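You operate a simulated robot arm through the tools that you are given. There is no shell and no other tool.

You are at the controls of a simulated robot arm. One attempt, no reset.

## Task
Swap the orange box in the tower drawer for the black box in chest drawer 2.
Fine: unlock the chest, shut both drawers afterwards and lock it again. Where these are worked on the way, their far stop is far enough and under half their travel is too little: tower drawer.

Only the result counts: the job must be done as asked and must still hold three seconds after the hand-in. Knocking over, shifting, dropping, spilling or breaking anything else fails it.

## Robot
A 6-joint arm with a two-finger parallel gripper, fixed in place. Base frame: the origin is on the floor under the middle of its stand, x ahead of it, y to its left, z up. Lengths are in m, angles in degrees, forces in N, time in s.
With the tool pointing down near the work surface it reaches from about 0.3 to 0.66 m from the base axis. Its first joint turns from -115.0 to 115.0 degrees. Payload 3.43 kg.
The tool frame sits at the grasp point between the pads (the TCP): z along the fingers, y along the line on which they close. The tips reach 0.034 m beyond it. Largest opening 0.128 m; finger width 0.024, thickness 0.012; the body of the gripper, 0.048 by 0.13 m, starts 0.096 m behind the TCP.
Orientation is that of the tool frame in the base frame, as a unit quaternion [x, y, z, w]. With the fingers straight down and closing along the base's y, the tool's x points along the base's -x, its y along +y and its z along -z.

## Interface
- The arm moves only by the tool step_arm. Its argument "steps" is a list of rows, each a list of 7 numbers: the gripper command, from -1 (shut) to 1 (fully open), values between in proportion, then the shift along the tool's x, y, z in m, then the turn, a rotation vector about the tool's x, y, z in degrees. In form: [[gripper, x, y, z, wx, wy, wz], ...]. A call has 1 to 20 rows; each row shifts and turns the commanded pose from where the row before left it, along the tool's axes as they then stand. A row lasts 0.2 s, in which the tool goes at most 0.05 m and 8.6 degrees; a call with a longer step from one row to the next is refused whole, and so is a gripper value outside its range. Where a pose cannot be reached the arm comes as near as it can. A force on the tool above 40 N (or 10 N above the force at the start of the call, whichever is more), or a blocked arm, ends the call early, and 0.2 s more pass. Each finger travels about 0.153 m/s and halts on what it meets, pressing with about 30 N; the grip force reading is that of the motor and also rises with nothing between the fingers. The clock runs only during rows and for 0.2 s after the last one: add rows that do not move to give the fingers time. The reply holds the time, the measured pose of the TCP, the force on the tool along the base axes, the opening and the grip force, in the units named above and with some noise, with the torque about the TCP (base axes, N m) and any sound that the robot's microphone picked up, and new pictures: "pictures" is both (left out), scene, wrist or none.
- Cameras (640 x 400 px; columns grow to the right, rows downward): "scene" is fixed at [0.0318, -0.5017, 1.9377]; the picture's right is [0.77, -0.64, 0.00], its down [-0.43, -0.52, -0.74] and it looks along [0.47, 0.57, -0.68] (base axes); focal length 360 px, centre (320, 200). "wrist" rides on the gripper at [0.076, -0.011, -0.16] in the tool frame; the picture's right is [0.15, 0.99, 0.00], its down [-0.88, 0.13, -0.46] and it looks along [-0.45, 0.07, 0.89] (tool axes); focal length 234 px, centre (320, 200). There is no depth. A picture from a camera that has moved, and an enlarged one, comes with that camera's place and axes in the base frame and with its lens. The place of the scene camera against the robot may be out by one fixed shift of up to 0.018 m in any direction.
- lift_body(by): slides the trunk up (or, below 0, down) by that many m; the arm rides with it, the base frame stays. It gives what a move gives, with no picture.
- zoom(camera, box): a new picture of the part [left, top, right, bottom] of that camera's present view, enlarged. It takes no simulated time.
- job_done(): hands the job in; it is judged then, once.

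Nothing tells you positions but the pictures and the camera data. Unless the task says otherwise, let go and move clear before handing in.

The tools are called after "Request:" as name(argument=value, ...) on one line, values as JSON. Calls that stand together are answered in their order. step_arm: Moves the arm, as the interface text tells. Its arguments: {"type":"object","properties":{"steps":{"type":"array","items":{"type":"array","items":{"type":"number"}}},"pictures":{"type":"string","enum":["both","scene","wrist","none"]}},"required":["steps"]} The other tools are called the same way: lift_body (by) moves the trunk up or down; zoom (camera, box) takes an enlarged picture of a part of a camera's view; job_done () hands the job in.

At the start:

```text
time_s: 0.0
position: [0.3534, 0.1213, 1.4831]
tcp_rot: [0.001, 1.0, 0.001, 0.002]
contact_force: [0.4, 0.0, 0.1]
wrist_torque: [0.02, -0.03, 0.0]
grip_width: 0.1279
finger_force: 0.2
trunk travel left (down, up): [-0.96, 0.03]
```

scene: 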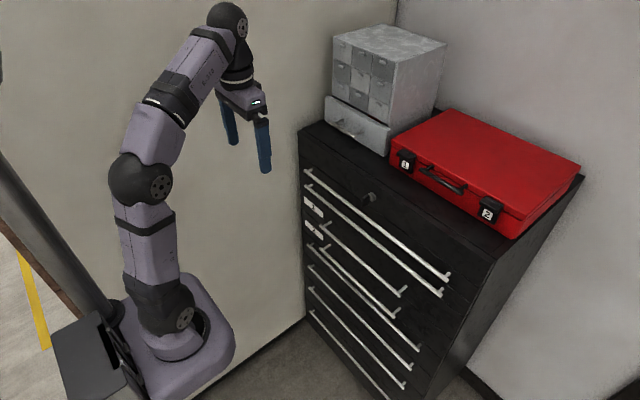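
wrist: 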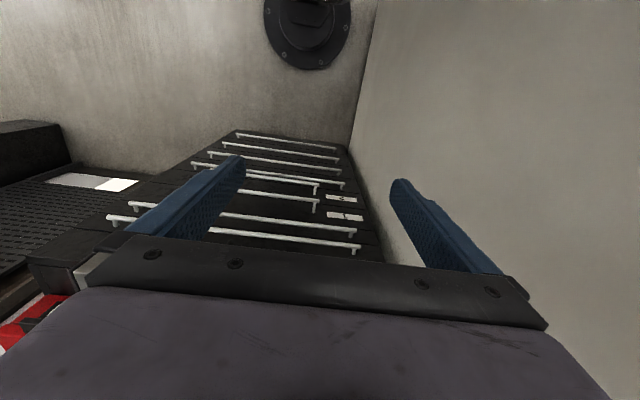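

I see a black tool chest with many drawers, a grey small-parts tower on top at its left with a drawer at the bottom, and a red case on the right. I'll take enlarged pictures first to find the lock, the labels and the handles.

Request:
zoom(camera="scene", box=[290, 10, 450, 110])

Request:
zoom(camera="scene", box=[290, 90, 450, 190])

Request:
zoom(camera="scene", box=[290, 150, 450, 250])

Request:
zoom(camera="scene", box=[290, 220, 490, 400])

Request:
zoom(camera="scene", box=[380, 90, 600, 300])

Request:
zoom(camera="wrist", box=[100, 120, 400, 270])

```text
4.00 times, centred on (370, 60) of scene
camera zoom: at [0.0318, -0.5017, 1.9377], right [0.77, -0.64, 0.0], down [-0.43, -0.52, -0.74], along [0.47, 0.57, -0.68], focal length 1442 px, centre (120, 760)
```

zoom: 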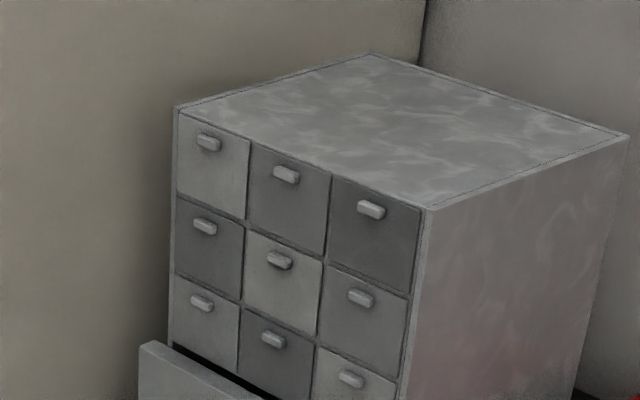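

```text
4.00 times, centred on (370, 140) of scene
camera zoom: at [0.0318, -0.5017, 1.9377], right [0.77, -0.64, 0.0], down [-0.43, -0.52, -0.74], along [0.47, 0.57, -0.68], focal length 1442 px, centre (120, 440)
```

zoom: 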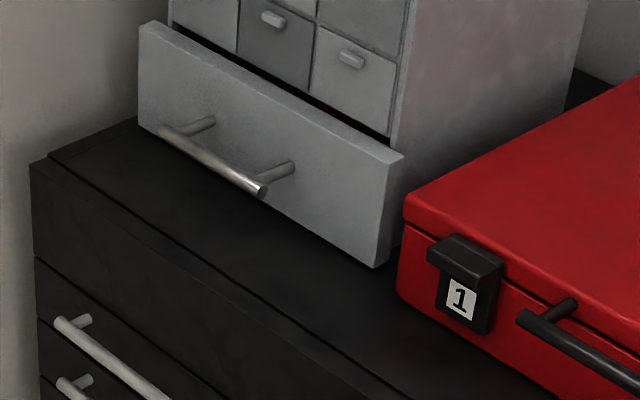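

```text
4.00 times, centred on (370, 200) of scene
camera zoom: at [0.0318, -0.5017, 1.9377], right [0.77, -0.64, 0.0], down [-0.43, -0.52, -0.74], along [0.47, 0.57, -0.68], focal length 1442 px, centre (120, 200)
```

zoom: 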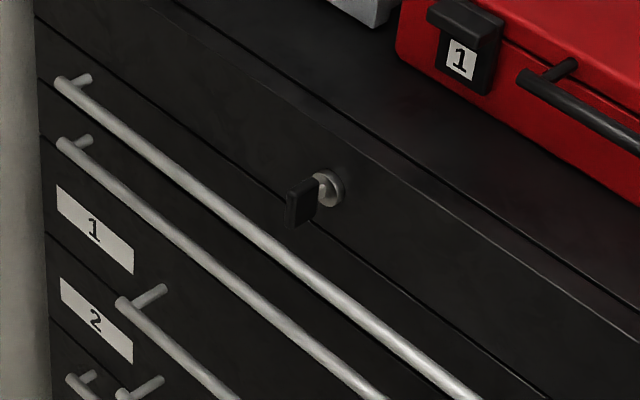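

```text
2.22 times, centred on (390, 310) of scene
camera zoom: at [0.0318, -0.5017, 1.9377], right [0.77, -0.64, 0.0], down [-0.43, -0.52, -0.74], along [0.47, 0.57, -0.68], focal length 801 px, centre (164, -44)
```

zoom: 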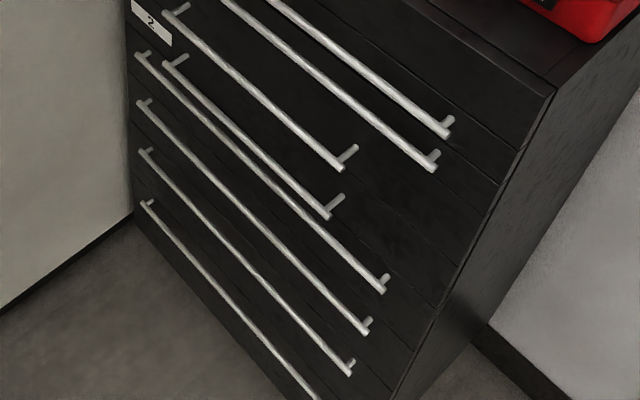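

```text
1.90 times, centred on (490, 195) of scene
camera zoom: at [0.0318, -0.5017, 1.9377], right [0.77, -0.64, 0.0], down [-0.43, -0.52, -0.74], along [0.47, 0.57, -0.68], focal length 687 px, centre (-4, 210)
```

zoom: 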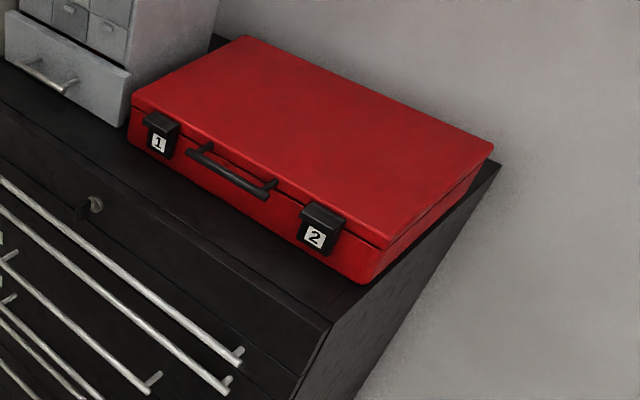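

```text
2.13 times, centred on (250, 195) of wrist
camera zoom: at [0.2779, 0.1102, 1.6418], right [-0.15, 0.99, 0.0], down [0.88, 0.13, 0.46], along [0.45, 0.07, -0.89], focal length 500 px, centre (469, 211)
```

zoom: 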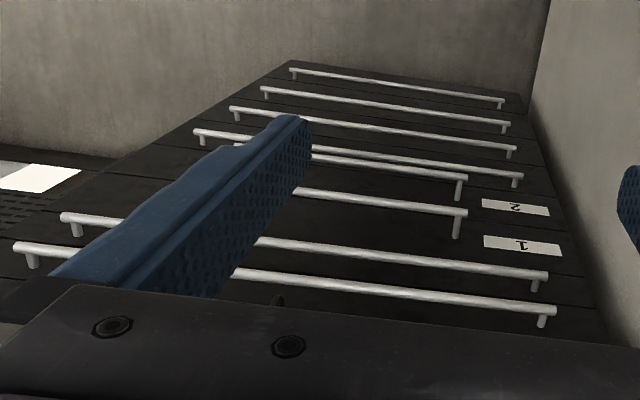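

The chest faces the robot. Its front is roughly at x≈0.63, the key sits in the top panel, drawers 1 and 2 carry the labels, and the tower drawer is at about x≈0.76, y 0.06 to 0.33. I'll pitch the tool forward to get a wrist view I can measure the chest front from.

Request:
step_arm(steps=[[1, 0, 0, 0, 0, -8.5, 0], [1, 0, 0, 0, 0, -8.5, 0], [1, 0, 0, 0, 0, -8.5, 0], [1, 0, 0, 0, 0, -8.5, 0], [1, 0, 0, 0, 0, -8.5, 0]], pictures="both")

```text
time_s: 1.2
position: [0.3905, 0.1557, 1.5056]
tcp_rot: [0.0, 0.931, 0.0, 0.364]
contact_force: [-0.5, 0.2, 0.8]
wrist_torque: [0.0, -0.02, -0.04]
grip_width: 0.1282
finger_force: 0.1
out of reach, approached as far as the arm can: row 4, 5
trunk travel left (down, up): [-0.96, 0.03]
camera wrist: at [0.2273, 0.1445, 1.5705], right [-0.11, 0.99, -0.1], down [0.34, 0.13, 0.93], along [0.93, 0.07, -0.35], focal length 234 px, centre (320, 200)
```

scene: 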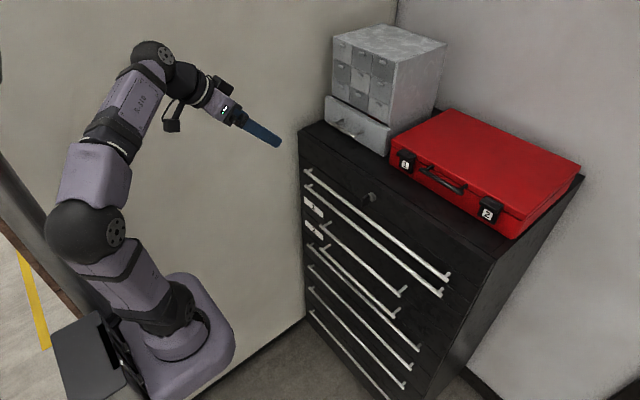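
wrist: 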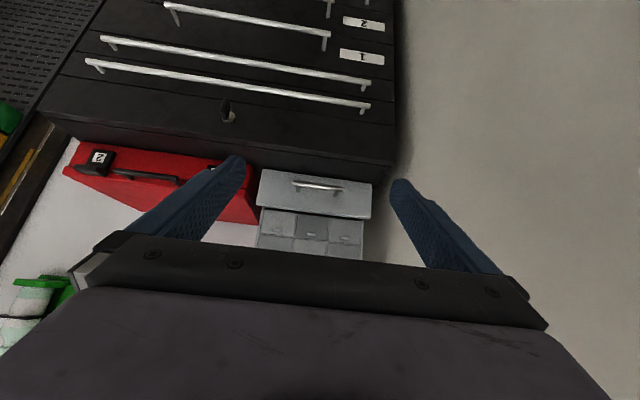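

The wrist view (upside down) now shows the chest front, the key, the labels and the tower drawer. I'll enlarge it to measure.

Request:
zoom(camera="wrist", box=[40, 0, 240, 125])

Request:
zoom(camera="wrist", box=[210, 0, 410, 125])

Request:
zoom(camera="wrist", box=[220, 130, 420, 255])

Request:
zoom(camera="wrist", box=[0, 80, 240, 230])

```text
3.20 times, centred on (140, 62) of wrist
camera zoom: at [0.2273, 0.1445, 1.5705], right [-0.11, 0.99, -0.1], down [0.34, 0.13, 0.93], along [0.93, 0.07, -0.35], focal length 749 px, centre (896, 640)
```

zoom: 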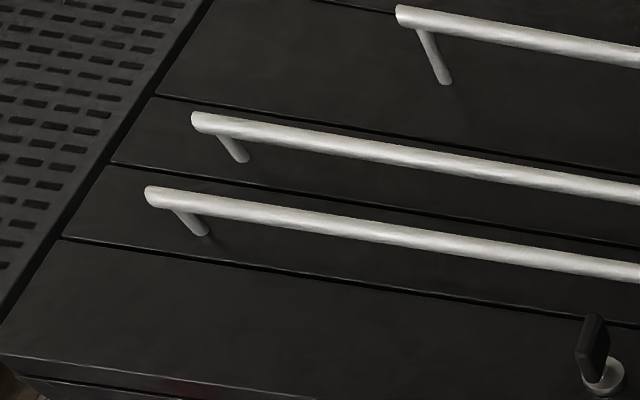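

```text
3.20 times, centred on (310, 62) of wrist
camera zoom: at [0.2273, 0.1445, 1.5705], right [-0.11, 0.99, -0.1], down [0.34, 0.13, 0.93], along [0.93, 0.07, -0.35], focal length 749 px, centre (352, 640)
```

zoom: 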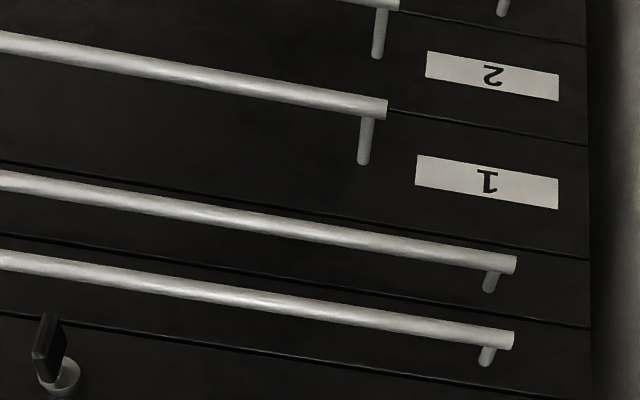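

```text
3.20 times, centred on (320, 192) of wrist
camera zoom: at [0.2273, 0.1445, 1.5705], right [-0.11, 0.99, -0.1], down [0.34, 0.13, 0.93], along [0.93, 0.07, -0.35], focal length 749 px, centre (320, 224)
```

zoom: 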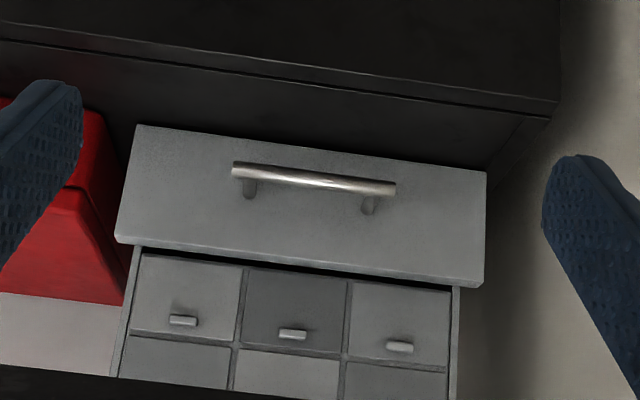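

```text
2.67 times, centred on (120, 155) of wrist
camera zoom: at [0.2273, 0.1445, 1.5705], right [-0.11, 0.99, -0.1], down [0.34, 0.13, 0.93], along [0.93, 0.07, -0.35], focal length 624 px, centre (853, 320)
```

zoom: 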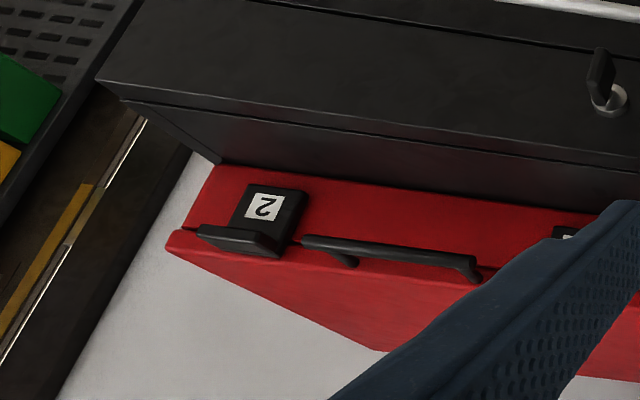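

From the two views I get:
- Key bow about (0.602, -0.027, 1.273).
- Chest front panel x≈0.637, chest top z≈1.315.
- Drawer 2 bar about x≈0.598, z≈0.907, y -0.20 to 0.155.
- Tower drawer bar about x≈0.695, z≈1.367, y 0.12 to 0.23.

Next is a small test step forward, to check how the commanded pose carries over after an unreachable row.

Request:
step_arm(steps=[[1, -0.0294, 0, 0.0271, 0, 0, 0], [1, -0.0294, 0, 0.0271, 0, 0, 0]], pictures="none")

```text
time_s: 1.8
position: [0.4734, 0.1548, 1.5049]
tcp_rot: [0.001, 0.931, 0.0, 0.364]
contact_force: [0.0, -0.1, -0.1]
wrist_torque: [0.0, 0.04, 0.02]
grip_width: 0.1281
finger_force: 0.1
trunk travel left (down, up): [-0.96, 0.03]
```

The commanded pose continues from the pose actually reached. Now I'll move in front of the key and level the tool.

Request:
step_arm(steps=[[0, 0.0199, -0.0364, 0.0157, 0, 0, 0], [0, 0.0199, -0.0364, 0.0157, 0, 0, 0], [0, 0.0199, -0.0364, 0.0157, 0, 0, 0], [0, 0.0199, -0.0364, 0.0157, 0, 0, 0], [0, 0.0199, -0.0364, 0.0157, 0, 0, 0], [0, 0, 0, 0, 0, -7.9, 0], [0, 0, 0, 0, 0, -7.9, 0], [0, 0, 0, 0, 0, -7.9, 0], [0, 0, 0, 0, 0, -7.9, 0], [0, 0, 0, 0, 0, -7.9, 0], [0, 0, 0, 0, 0, -7.8, 0]], pictures="both")

```text
time_s: 4.2
position: [0.5176, -0.0088, 1.3734]
tcp_rot: [-0.02, 0.788, 0.038, 0.614]
contact_force: [0.5, -0.1, 0.3]
wrist_torque: [0.0, -0.02, 0.02]
grip_width: 0.0638
finger_force: 0.1
out of reach, approached as far as the arm can: row 3, 4, 5, 6, 7, 8, 9, 10
trunk travel left (down, up): [-0.96, 0.03]
camera wrist: at [0.346, -0.0328, 1.3365], right [-0.11, 0.99, -0.11], down [-0.23, 0.08, 0.97], along [0.97, 0.14, 0.22], focal length 234 px, centre (320, 200)
```

scene: 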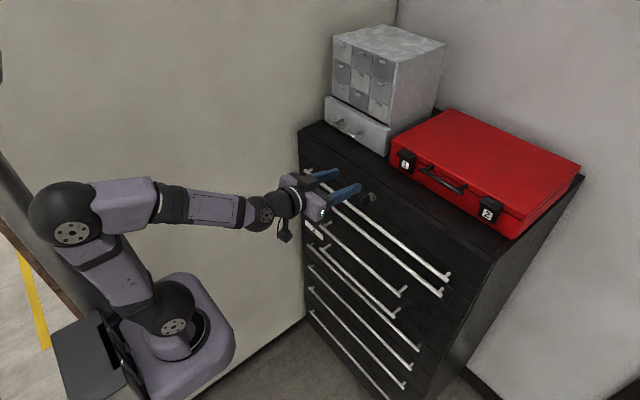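
wrist: 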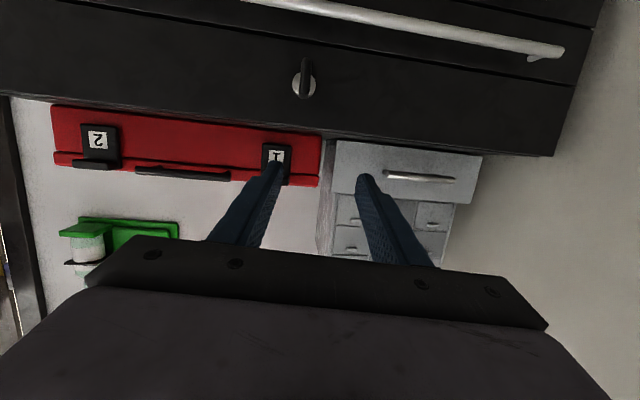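

The arm is too folded at this height to level the tool. I'll lower the trunk so the shoulder sits below the work, then bring the hand back up.

Request:
lift_body(by=-0.3)

```text
time_s: 7.2
position: [0.5168, -0.0095, 1.0736]
tcp_rot: [-0.019, 0.788, 0.039, 0.614]
contact_force: [0.2, -0.2, -0.6]
wrist_torque: [0.0, -0.04, 0.0]
grip_width: 0.0641
finger_force: 0.2
trunk travel left (down, up): [-0.66, 0.33]
```

Request:
step_arm(steps=[[0, 0, 0, 0, 2.4, -7.1, -0.8], [0, 0, 0, 0, 2.4, -7.1, -0.8], [0, -0.04, -0.0035, -0.0034, 0, 0, 0], [0, -0.04, -0.0035, -0.0034, 0, 0, 0], [0, -0.04, -0.0035, -0.0034, 0, 0, 0], [0, -0.04, -0.0035, -0.0034, 0, 0, 0], [0, -0.04, -0.0035, -0.0034, 0, 0, 0]], pictures="both")

```text
time_s: 8.8
position: [0.5481, -0.0692, 1.2606]
tcp_rot: [0.0, 0.707, -0.001, 0.708]
contact_force: [0.3, -0.2, -1.0]
wrist_torque: [-0.02, 0.04, 0.0]
grip_width: 0.0639
finger_force: 0.0
out of reach, approached as far as the arm can: row 1, 2, 4, 5, 6, 7
trunk travel left (down, up): [-0.66, 0.33]
camera wrist: at [0.3889, -0.0802, 1.1837], right [0.0, 0.99, -0.15], down [-0.46, 0.13, 0.88], along [0.89, 0.06, 0.45], focal length 234 px, centre (320, 200)
```

scene: 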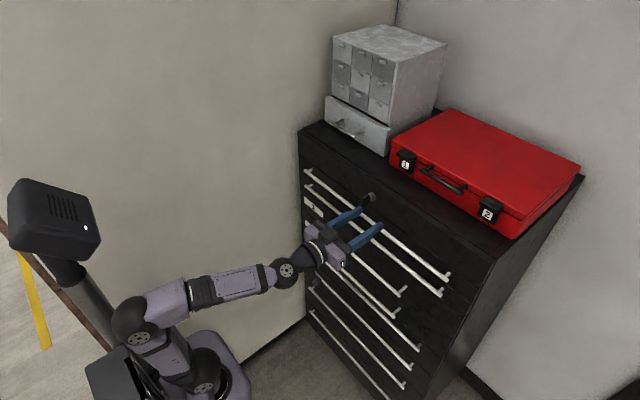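
wrist: 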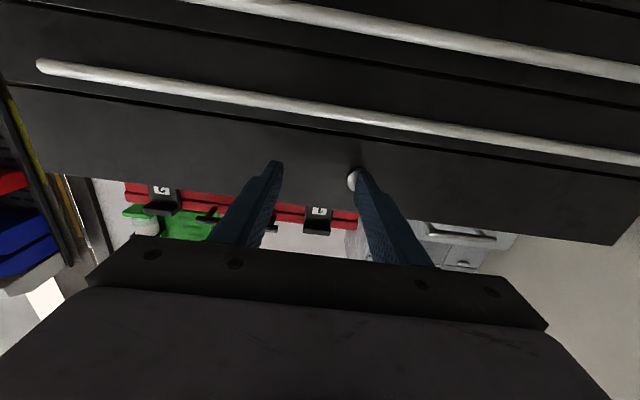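

The tool is level now at (0.548, -0.069, 1.261). I'll centre on the key's y and z before going in.

Request:
step_arm(steps=[[0, -0.0065, 0.021, 0, 0, 0, 0], [0, -0.0065, 0.021, 0, 0, 0, 0], [0, 0, 0, 0, 0, 0, 0]], pictures="both")

Request:
zoom(camera="wrist", box=[220, 100, 420, 225])

Request:
zoom(camera="scene", box=[300, 150, 460, 250])

```text
time_s: 9.6
position: [0.5573, -0.0289, 1.2726]
tcp_rot: [0.0, 0.707, -0.001, 0.707]
contact_force: [0.0, 0.4, -0.7]
wrist_torque: [0.0, 0.01, 0.0]
grip_width: 0.0643
finger_force: 0.1
out of reach, approached as far as the arm can: row 1, 2
trunk travel left (down, up): [-0.66, 0.33]
camera wrist: at [0.3974, -0.0399, 1.1952], right [0.0, 0.99, -0.15], down [-0.46, 0.13, 0.88], along [0.89, 0.07, 0.45], focal length 234 px, centre (320, 200)
```

scene: 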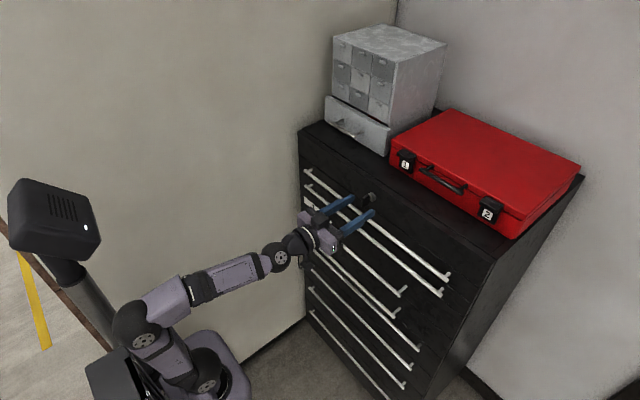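
wrist: 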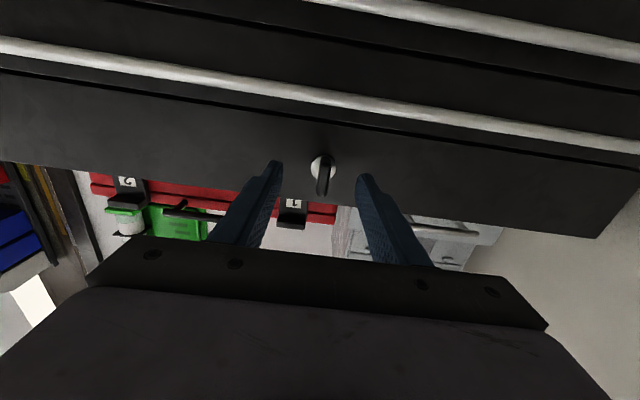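

```text
3.20 times, centred on (320, 162) of wrist
camera zoom: at [0.3974, -0.0399, 1.1952], right [0.0, 0.99, -0.15], down [-0.46, 0.13, 0.88], along [0.89, 0.07, 0.45], focal length 749 px, centre (320, 320)
```

zoom: 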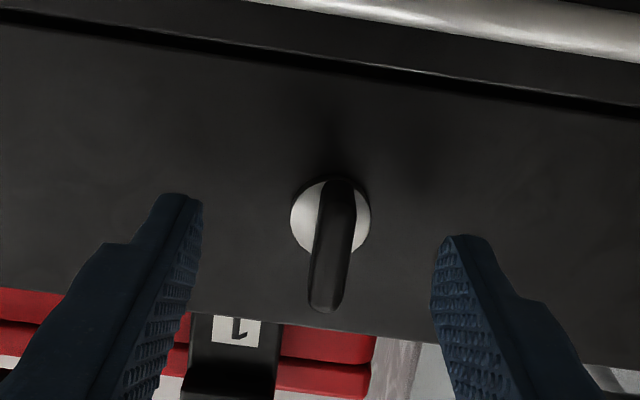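

```text
4.00 times, centred on (380, 200) of scene
camera zoom: at [0.0318, -0.5017, 1.9377], right [0.77, -0.64, 0.0], down [-0.43, -0.52, -0.74], along [0.47, 0.57, -0.68], focal length 1442 px, centre (80, 200)
```

zoom: 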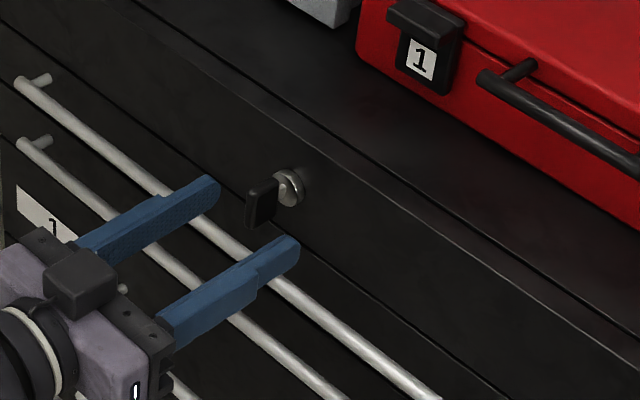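

The key bow is a thin vertical plate at y≈-0.0245, z≈1.275, between the open fingers. I'll advance around it and close.

Request:
step_arm(steps=[[0, -0.003, 0.0045, 0.01, 0, 0, 0], [0, 0, 0, 0.0125, 0, 0, 0], [0, 0, 0, 0.0125, 0, 0, 0], [0, 0, 0, 0, 0, 0, 0]], pictures="both")

Request:
zoom(camera="wrist", box=[220, 100, 420, 225])

Request:
zoom(camera="scene", box=[300, 150, 460, 250])

```text
time_s: 10.6
position: [0.5937, -0.0238, 1.2765]
tcp_rot: [0.0, 0.706, -0.001, 0.708]
contact_force: [0.5, 0.2, 0.0]
wrist_torque: [0.02, 0.01, -0.01]
grip_width: 0.0641
finger_force: 0.0
trunk travel left (down, up): [-0.66, 0.33]
camera wrist: at [0.434, -0.0358, 1.1998], right [0.0, 0.99, -0.15], down [-0.46, 0.13, 0.88], along [0.89, 0.07, 0.45], focal length 234 px, centre (320, 200)
```

scene: 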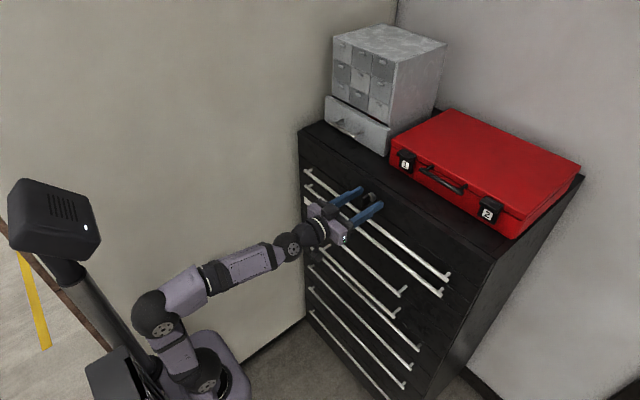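
wrist: 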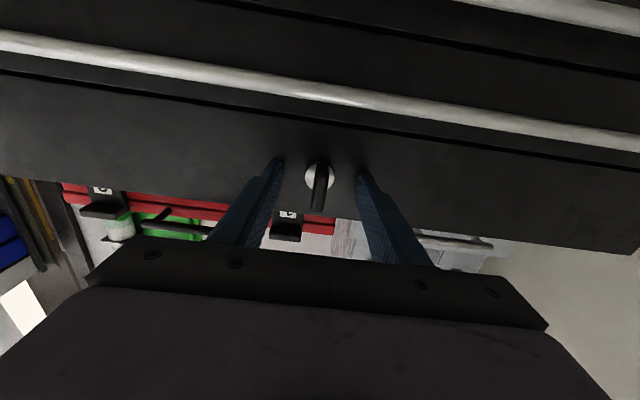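

```text
3.20 times, centred on (320, 162) of wrist
camera zoom: at [0.434, -0.0358, 1.1998], right [0.0, 0.99, -0.15], down [-0.46, 0.13, 0.88], along [0.89, 0.07, 0.45], focal length 749 px, centre (320, 320)
```

zoom: 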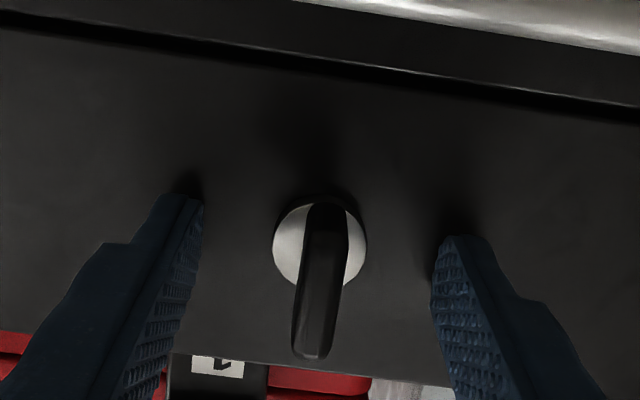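

```text
4.00 times, centred on (380, 200) of scene
camera zoom: at [0.0318, -0.5017, 1.9377], right [0.77, -0.64, 0.0], down [-0.43, -0.52, -0.74], along [0.47, 0.57, -0.68], focal length 1442 px, centre (80, 200)
```

zoom: 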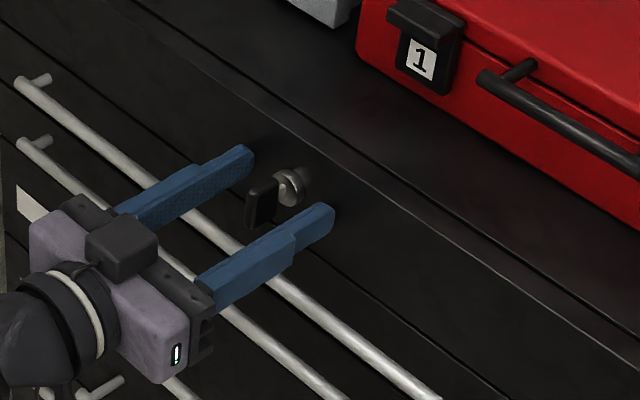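

The key is centred between the fingers, so I'll close on it.

Request:
step_arm(steps=[[-1, 0, 0, 0, 0, 0, 0], [-1, 0, 0, 0, 0, 0, 0], [-1, 0, 0, 0, 0, 0, 0]], pictures="wrist")

Request:
zoom(camera="scene", box=[300, 150, 460, 250])

```text
time_s: 11.4
position: [0.5932, -0.0245, 1.2766]
tcp_rot: [0.001, 0.706, -0.001, 0.708]
contact_force: [0.6, -1.8, 1.5]
wrist_torque: [0.01, 0.42, 0.42]
grip_width: 0.0097
finger_force: 43.3
trunk travel left (down, up): [-0.66, 0.33]
camera wrist: at [0.434, -0.0362, 1.1998], right [0.0, 0.99, -0.15], down [-0.46, 0.13, 0.88], along [0.89, 0.06, 0.45], focal length 234 px, centre (320, 200)
```

wrist: 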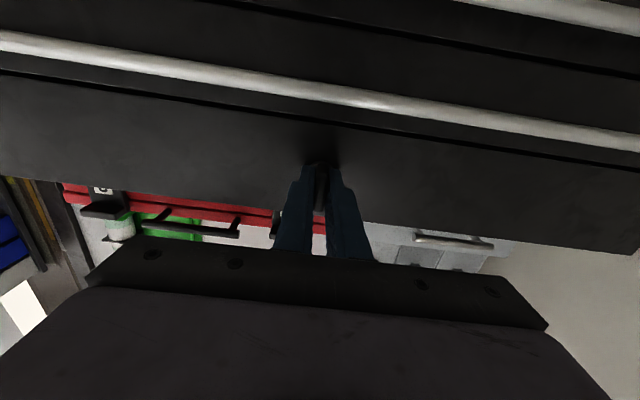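

```text
4.00 times, centred on (380, 200) of scene
camera zoom: at [0.0318, -0.5017, 1.9377], right [0.77, -0.64, 0.0], down [-0.43, -0.52, -0.74], along [0.47, 0.57, -0.68], focal length 1442 px, centre (80, 200)
```

zoom: 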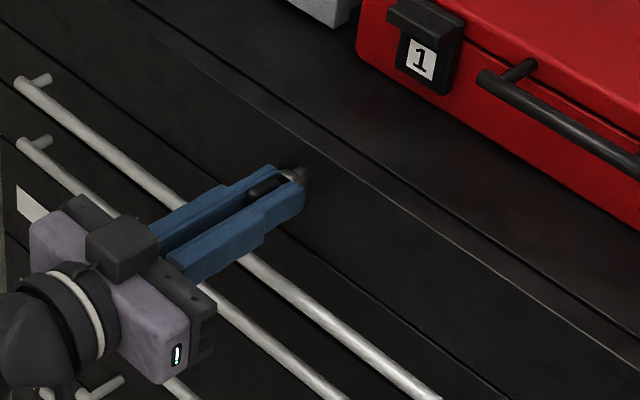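

The key is held at 0.0097 m. I'll test-turn it a little clockwise and read the torque.

Request:
step_arm(steps=[[-1, 0, 0, 0, 0, 0, 5], [-1, 0, 0, 0, 0, 0, 5], [-1, 0, 0, 0, 0, 0, 0]], pictures="wrist")

Request:
zoom(camera="scene", box=[300, 150, 460, 250])

```text
time_s: 12.2
position: [0.594, -0.0251, 1.2768]
tcp_rot: [0.063, 0.704, 0.061, 0.705]
contact_force: [1.3, -2.2, 2.7]
wrist_torque: [-0.02, 1.18, 0.54]
grip_width: 0.0098
finger_force: 43.7
trunk travel left (down, up): [-0.66, 0.33]
camera wrist: at [0.434, -0.0231, 1.1989], right [0.0, 1.0, 0.03], down [-0.46, -0.02, 0.89], along [0.89, -0.01, 0.46], focal length 234 px, centre (320, 200)
```

wrist: 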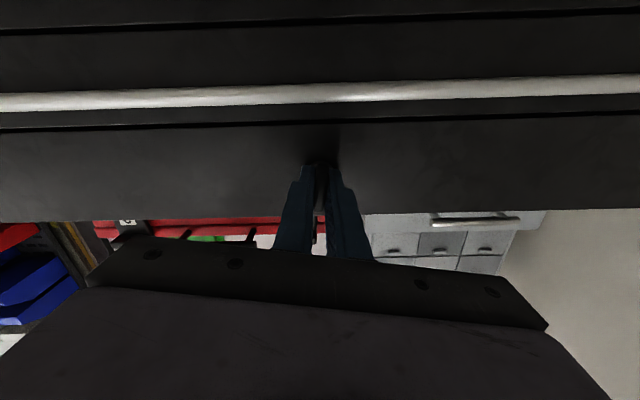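

```text
4.00 times, centred on (380, 200) of scene
camera zoom: at [0.0318, -0.5017, 1.9377], right [0.77, -0.64, 0.0], down [-0.43, -0.52, -0.74], along [0.47, 0.57, -0.68], focal length 1442 px, centre (80, 200)
```

zoom: 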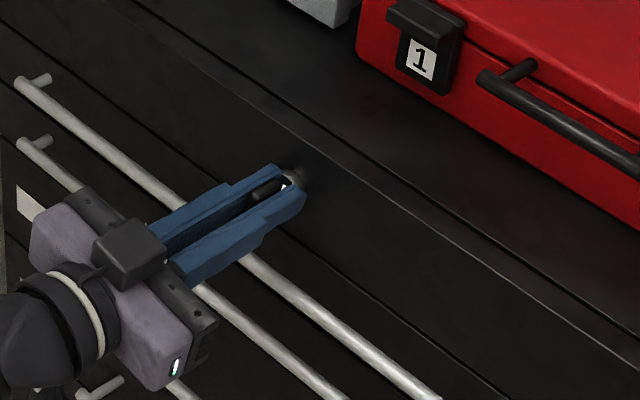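

There was no resistance at +10°, so I'll keep turning clockwise in chunks and watch the torque and listen for sounds.

Request:
step_arm(steps=[[-1, 0, 0, 0, 0, 0, 7], [-1, 0, 0, 0, 0, 0, 7], [-1, 0, 0, 0, 0, 0, 7], [-1, 0, 0, 0, 0, 0, 7], [-1, 0, 0, 0, 0, 0, 0]], pictures="wrist")

Request:
zoom(camera="scene", box=[300, 150, 460, 250])

```text
time_s: 13.4
position: [0.592, -0.0264, 1.2759]
tcp_rot: [0.232, 0.668, 0.23, 0.669]
contact_force: [4.5, -5.3, 0.9]
wrist_torque: [0.01, -0.44, 0.07]
grip_width: 0.0099
finger_force: 43.7
trunk travel left (down, up): [-0.66, 0.33]
camera wrist: at [0.434, 0.012, 1.2088], right [0.0, 0.87, 0.5], down [-0.46, -0.44, 0.77], along [0.89, -0.23, 0.4], focal length 234 px, centre (320, 200)
```

wrist: 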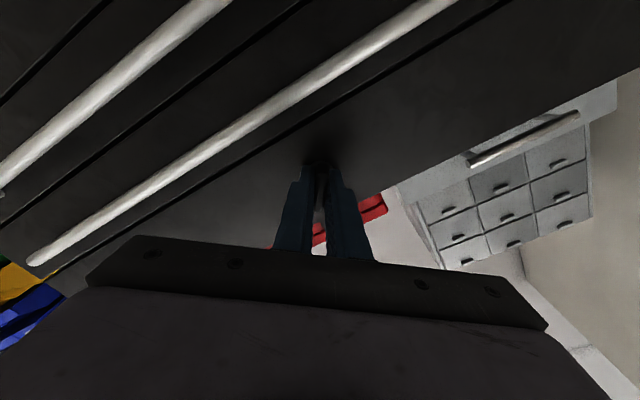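

```text
4.00 times, centred on (380, 200) of scene
camera zoom: at [0.0318, -0.5017, 1.9377], right [0.77, -0.64, 0.0], down [-0.43, -0.52, -0.74], along [0.47, 0.57, -0.68], focal length 1442 px, centre (80, 200)
```

zoom: 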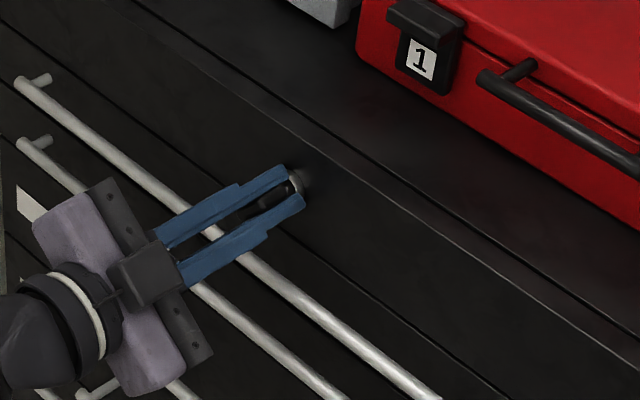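

Request:
step_arm(steps=[[-1, 0, 0, 0, 0, 0, 7], [-1, 0, 0, 0, 0, 0, 7], [-1, 0, 0, 0, 0, 0, 7], [-1, 0, 0, 0, 0, 0, 7], [-1, 0, 0, 0, 0, 0, 0]], pictures="wrist")

Request:
zoom(camera="scene", box=[300, 150, 460, 250])

```text
time_s: 14.6
position: [0.593, -0.0265, 1.276]
tcp_rot: [0.388, 0.592, 0.385, 0.592]
contact_force: [-0.2, -7.1, -6.8]
wrist_torque: [0.01, -0.38, 0.56]
grip_width: 0.0097
finger_force: 44.0
trunk travel left (down, up): [-0.66, 0.33]
camera wrist: at [0.434, 0.0383, 1.2341], right [0.0, 0.53, 0.85], down [-0.46, -0.75, 0.48], along [0.89, -0.39, 0.24], focal length 234 px, centre (320, 200)
```

wrist: 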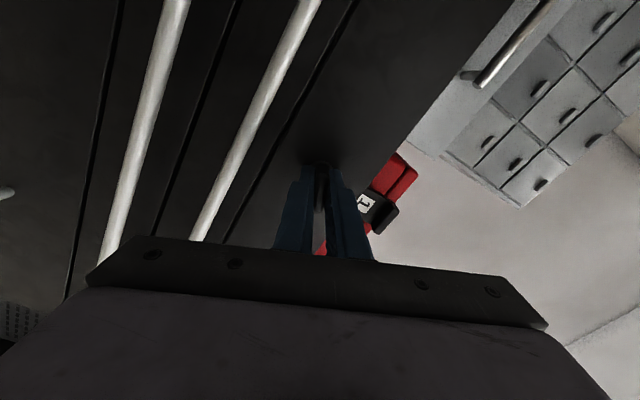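

```text
4.00 times, centred on (380, 200) of scene
camera zoom: at [0.0318, -0.5017, 1.9377], right [0.77, -0.64, 0.0], down [-0.43, -0.52, -0.74], along [0.47, 0.57, -0.68], focal length 1442 px, centre (80, 200)
```

zoom: 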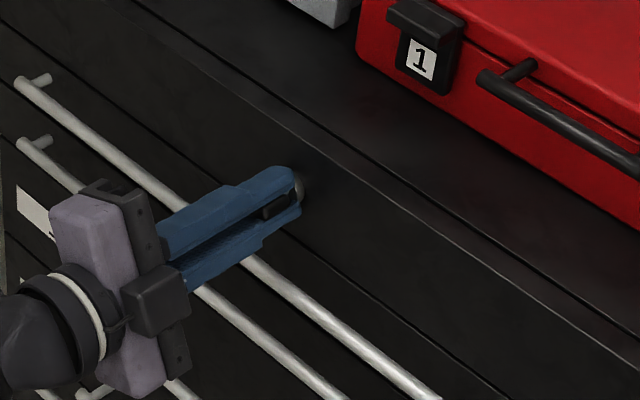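

Request:
step_arm(steps=[[-1, 0, 0, 0, 0, 0, 6], [-1, 0, 0, 0, 0, 0, 6], [-1, 0, 0, 0, 0, 0, 6], [-1, 0, 0, 0, 0, 0, 6], [-1, 0, 0, 0, 0, 0, 0], [-1, 0, 0, 0, 0, 0, 0]], pictures="wrist")

Request:
zoom(camera="scene", box=[300, 150, 460, 250])

```text
time_s: 16.0
position: [0.5932, -0.0269, 1.2749]
tcp_rot: [0.503, 0.499, 0.498, 0.499]
contact_force: [-5.7, -7.3, -18.7]
wrist_torque: [-0.13, -0.73, 0.99]
grip_width: 0.0097
finger_force: 44.4
trunk travel left (down, up): [-0.66, 0.33]
camera wrist: at [0.4341, 0.0492, 1.2635], right [0.0, 0.14, 0.99], down [-0.46, -0.88, 0.13], along [0.89, -0.45, 0.06], focal length 234 px, centre (320, 200)
```

wrist: 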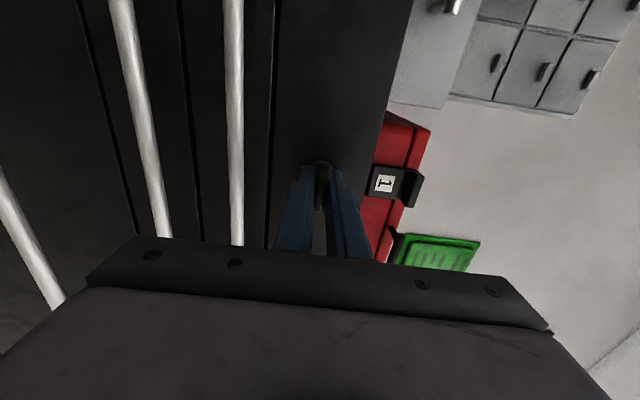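

```text
4.00 times, centred on (380, 200) of scene
camera zoom: at [0.0318, -0.5017, 1.9377], right [0.77, -0.64, 0.0], down [-0.43, -0.52, -0.74], along [0.47, 0.57, -0.68], focal length 1442 px, centre (80, 200)
```

zoom: 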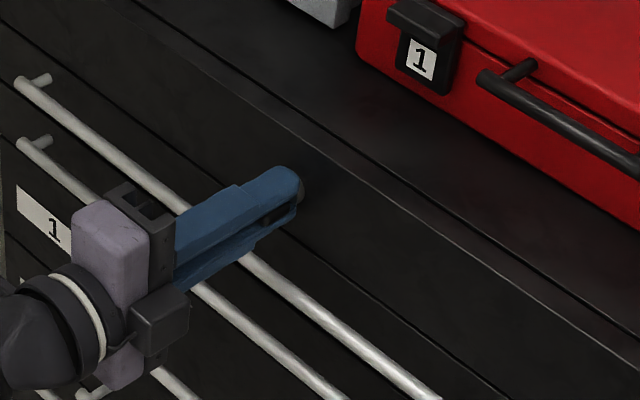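

Request:
step_arm(steps=[[-1, 0, 0, 0, 0, 0, 3], [-1, 0, 0, 0, 0, 0, 3], [-1, 0, 0, 0, 0, 0, 0], [-1, 0, 0, 0, 0, 0, 0]], pictures="none")

```text
time_s: 17.0
position: [0.5939, -0.0268, 1.2747]
tcp_rot: [0.528, 0.473, 0.523, 0.473]
contact_force: [-5.3, -7.3, -17.1]
wrist_torque: [-1.22, -0.63, 0.19]
grip_width: 0.0117
finger_force: 45.0
trunk travel left (down, up): [-0.66, 0.33]
```

The key met its stop at 90° (torque rose to -1.2 N m), so it is fully turned. I'll back off the last few degrees, release the key and retreat.

Request:
step_arm(steps=[[-1, 0, 0, 0, 0, 0, -3], [-1, 0, 0, 0, 0, 0, -3], [-0.9, 0, 0, 0, 0, 0, 0], [-0.5, 0, 0, 0, 0, 0, 0], [-0.4, 0, 0, 0, 0, 0, 0], [-0.4, 0, 0, 0, 0, 0, 0], [-0.4, 0, 0, -0.015, 0, 0, 0], [-0.4, 0, 0, -0.02, 0, 0, 0]], pictures="both")

Request:
zoom(camera="scene", box=[300, 150, 460, 250])

```text
time_s: 18.8
position: [0.5576, -0.0248, 1.2774]
tcp_rot: [0.5, 0.499, 0.5, 0.501]
contact_force: [-0.2, 0.0, -0.5]
wrist_torque: [0.01, 0.01, 0.01]
grip_width: 0.0386
finger_force: 0.1
trunk travel left (down, up): [-0.66, 0.33]
camera wrist: at [0.3977, 0.0506, 1.2645], right [0.0, 0.15, 0.99], down [-0.46, -0.88, 0.13], along [0.89, -0.45, 0.07], focal length 234 px, centre (320, 200)
```

scene: 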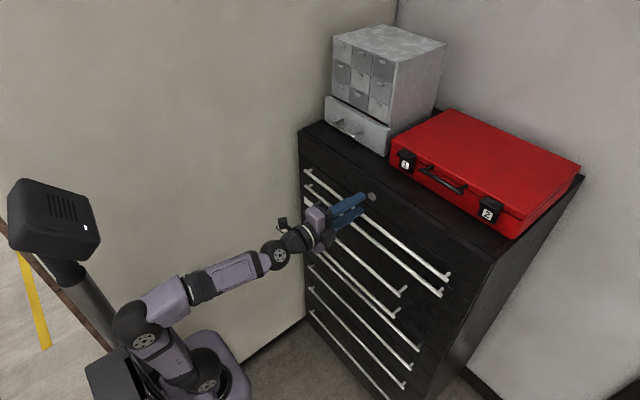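
wrist: 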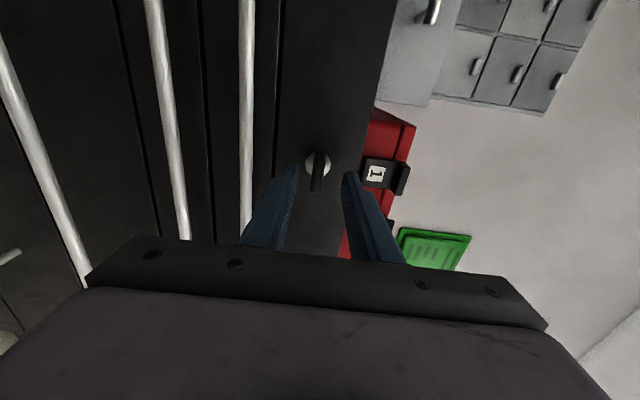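

```text
4.00 times, centred on (380, 200) of scene
camera zoom: at [0.0318, -0.5017, 1.9377], right [0.77, -0.64, 0.0], down [-0.43, -0.52, -0.74], along [0.47, 0.57, -0.68], focal length 1442 px, centre (80, 200)
```

zoom: 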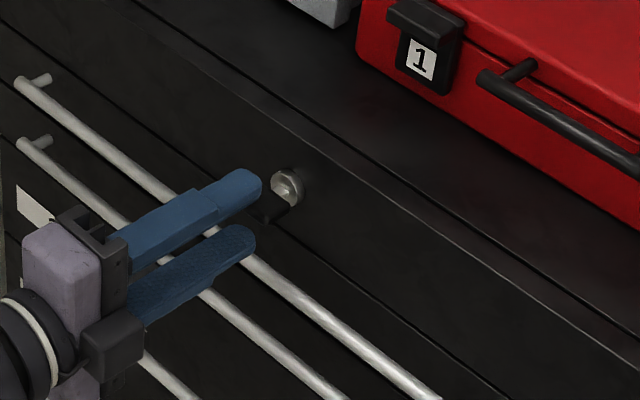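

The key is now horizontal, which should mean unlocked. The hand is already oriented to close vertically, so I'll do the tower drawer bar next and move in front of it.

Request:
step_arm(steps=[[-0.4, 0.0, 0.0149, 0.0, 0, 0, 0], [-0.4, 0.0328, 0.0149, 0.007, 0, 0, 0], [-0.4, 0.0328, 0.0149, 0.007, 0, 0, 0], [-0.4, 0.0328, 0.0149, 0.007, 0, 0, 0], [-0.4, 0.0328, 0.0149, 0.007, 0, 0, 0], [-0.4, 0.0328, 0.0149, 0.007, 0, 0, 0], [-0.4, 0.0328, 0, 0.007, 0, 0, 0], [-0.4, 0, 0, 0, 0, 0, 0]], pictures="both")

Request:
zoom(camera="scene", box=[280, 80, 440, 180])

Request:
zoom(camera="wrist", box=[220, 50, 420, 175])

```text
time_s: 20.6
position: [0.5999, 0.1668, 1.3672]
tcp_rot: [0.5, 0.499, 0.5, 0.501]
contact_force: [1.1, 1.3, 0.5]
wrist_torque: [0.0, 0.03, 0.0]
grip_width: 0.0383
finger_force: 0.1
out of reach, approached as far as the arm can: row 2, 3
trunk travel left (down, up): [-0.66, 0.33]
camera wrist: at [0.4412, 0.2417, 1.3551], right [0.0, 0.15, 0.99], down [-0.46, -0.88, 0.13], along [0.89, -0.45, 0.07], focal length 234 px, centre (320, 200)
```

scene: 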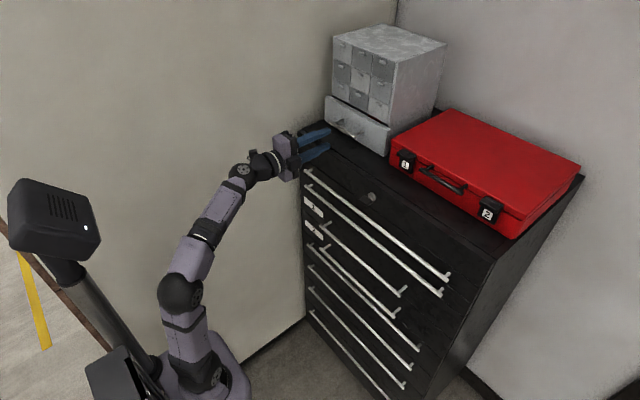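
wrist: 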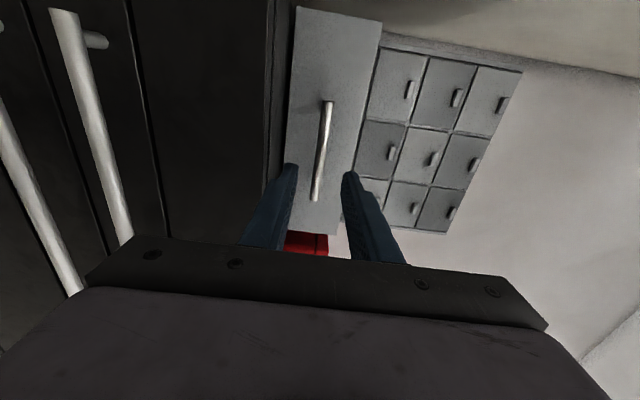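

```text
4.00 times, centred on (360, 130) of scene
camera zoom: at [0.0318, -0.5017, 1.9377], right [0.77, -0.64, 0.0], down [-0.43, -0.52, -0.74], along [0.47, 0.57, -0.68], focal length 1442 px, centre (160, 480)
```

zoom: 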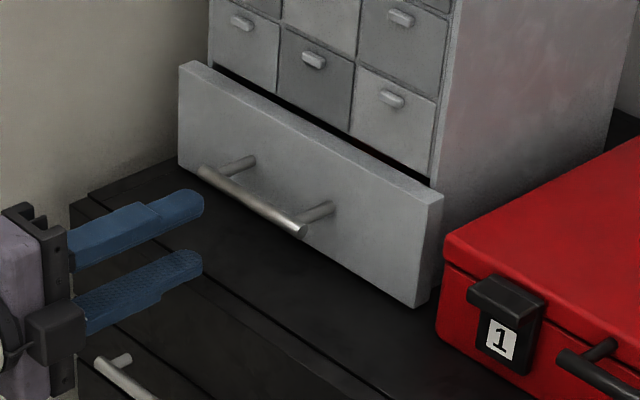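

```text
3.20 times, centred on (320, 112) of wrist
camera zoom: at [0.4412, 0.2417, 1.3551], right [0.0, 0.15, 0.99], down [-0.46, -0.88, 0.13], along [0.89, -0.45, 0.07], focal length 749 px, centre (320, 480)
```

zoom: 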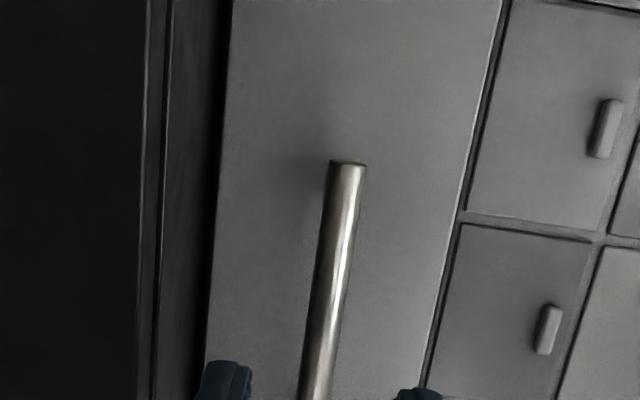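

The wrist view confirms the bar at x≈0.695, z≈1.367 and y 0.118 to 0.22. I'll move in and grip it.

Request:
step_arm(steps=[[-0.4, 0.0015, 0, 0.0225, 0, 0, 0], [-0.4, 0.0015, 0, 0.0225, 0, 0, 0], [-0.4, 0.0015, 0, 0.0225, 0, 0, 0], [-0.4, 0.001, 0, 0.0225, 0, 0, 0], [-0.4, 0, 0, 0, 0, 0, 0]], pictures="wrist")

Request:
zoom(camera="scene", box=[280, 80, 440, 180])

```text
time_s: 21.8
position: [0.688, 0.1717, 1.3686]
tcp_rot: [0.5, 0.5, 0.5, 0.5]
contact_force: [0.0, 1.6, -0.9]
wrist_torque: [0.02, 0.0, 0.03]
grip_width: 0.0384
finger_force: 0.1
trunk travel left (down, up): [-0.66, 0.33]
camera wrist: at [0.5291, 0.2475, 1.3557], right [0.0, 0.15, 0.99], down [-0.46, -0.88, 0.13], along [0.89, -0.45, 0.07], focal length 234 px, centre (320, 200)
```

wrist: 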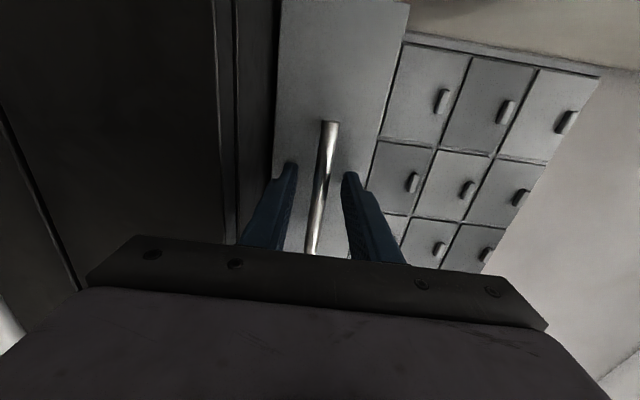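

```text
4.00 times, centred on (360, 130) of scene
camera zoom: at [0.0318, -0.5017, 1.9377], right [0.77, -0.64, 0.0], down [-0.43, -0.52, -0.74], along [0.47, 0.57, -0.68], focal length 1442 px, centre (160, 480)
```

zoom: 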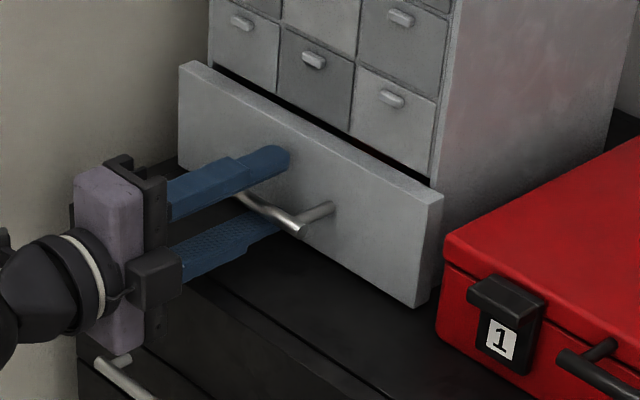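

Bar is between the fingers. I'll close, then pull a little.

Request:
step_arm(steps=[[-1, 0, 0, 0, 0, 0, 0], [-1, 0, 0, 0, 0, 0, 0], [-1, 0, 0, 0, 0, 0, 0], [-1, 0, 0, -0.01, 0, 0, 0], [-1, 0, 0, -0.015, 0, 0, 0], [-1, 0, 0, -0.015, 0, 0, 0], [-1, 0, 0, 0, 0, 0, 0]], pictures="both")

```text
time_s: 23.4
position: [0.65, 0.1722, 1.3672]
tcp_rot: [0.5, 0.499, 0.501, 0.5]
contact_force: [-1.0, 1.7, 1.8]
wrist_torque: [0.01, -0.05, -0.13]
grip_width: 0.0121
finger_force: 45.2
trunk travel left (down, up): [-0.66, 0.33]
camera wrist: at [0.4905, 0.2476, 1.3553], right [0.0, 0.15, 0.99], down [-0.46, -0.88, 0.13], along [0.89, -0.45, 0.07], focal length 234 px, centre (320, 200)
```

scene: 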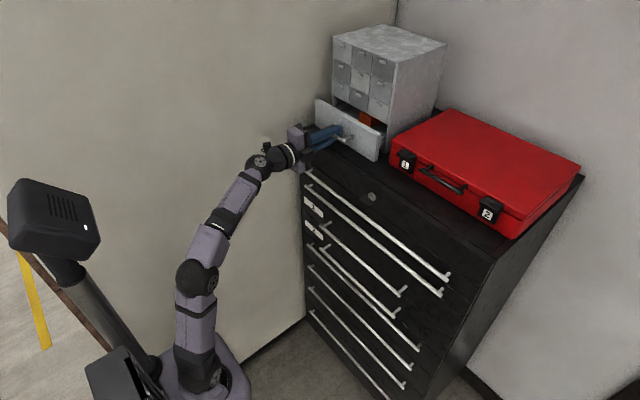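
wrist: 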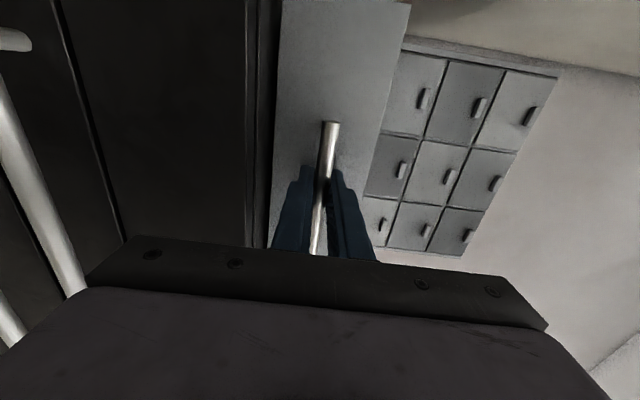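

The drawer slides easily and the orange box is visible inside. I'll keep pulling.

Request:
step_arm(steps=[[-1, 0, 0, -0.02, 0, 0, 0], [-1, 0, 0, -0.02, 0, 0, 0], [-1, 0, 0, -0.02, 0, 0, 0], [-1, 0, 0, 0, 0, 0, 0]], pictures="scene")

Request:
zoom(camera="scene", box=[280, 80, 440, 180])

```text
time_s: 24.4
position: [0.5892, 0.1728, 1.3677]
tcp_rot: [0.5, 0.498, 0.501, 0.501]
contact_force: [0.9, 3.7, 8.2]
wrist_torque: [0.08, -0.01, 0.05]
grip_width: 0.0116
finger_force: 45.4
trunk travel left (down, up): [-0.66, 0.33]
```

scene: 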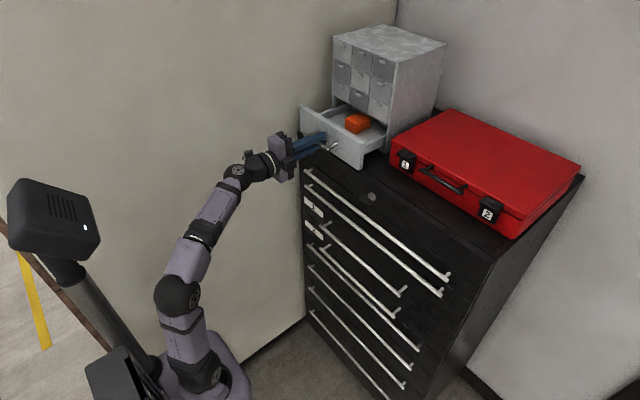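

```text
4.00 times, centred on (360, 130) of scene
camera zoom: at [0.0318, -0.5017, 1.9377], right [0.77, -0.64, 0.0], down [-0.43, -0.52, -0.74], along [0.47, 0.57, -0.68], focal length 1442 px, centre (160, 480)
```

zoom: 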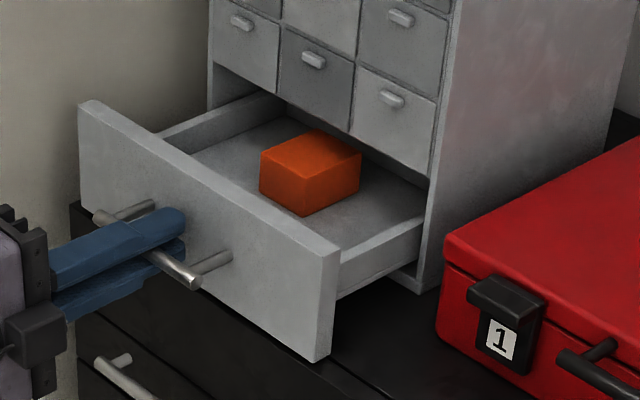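

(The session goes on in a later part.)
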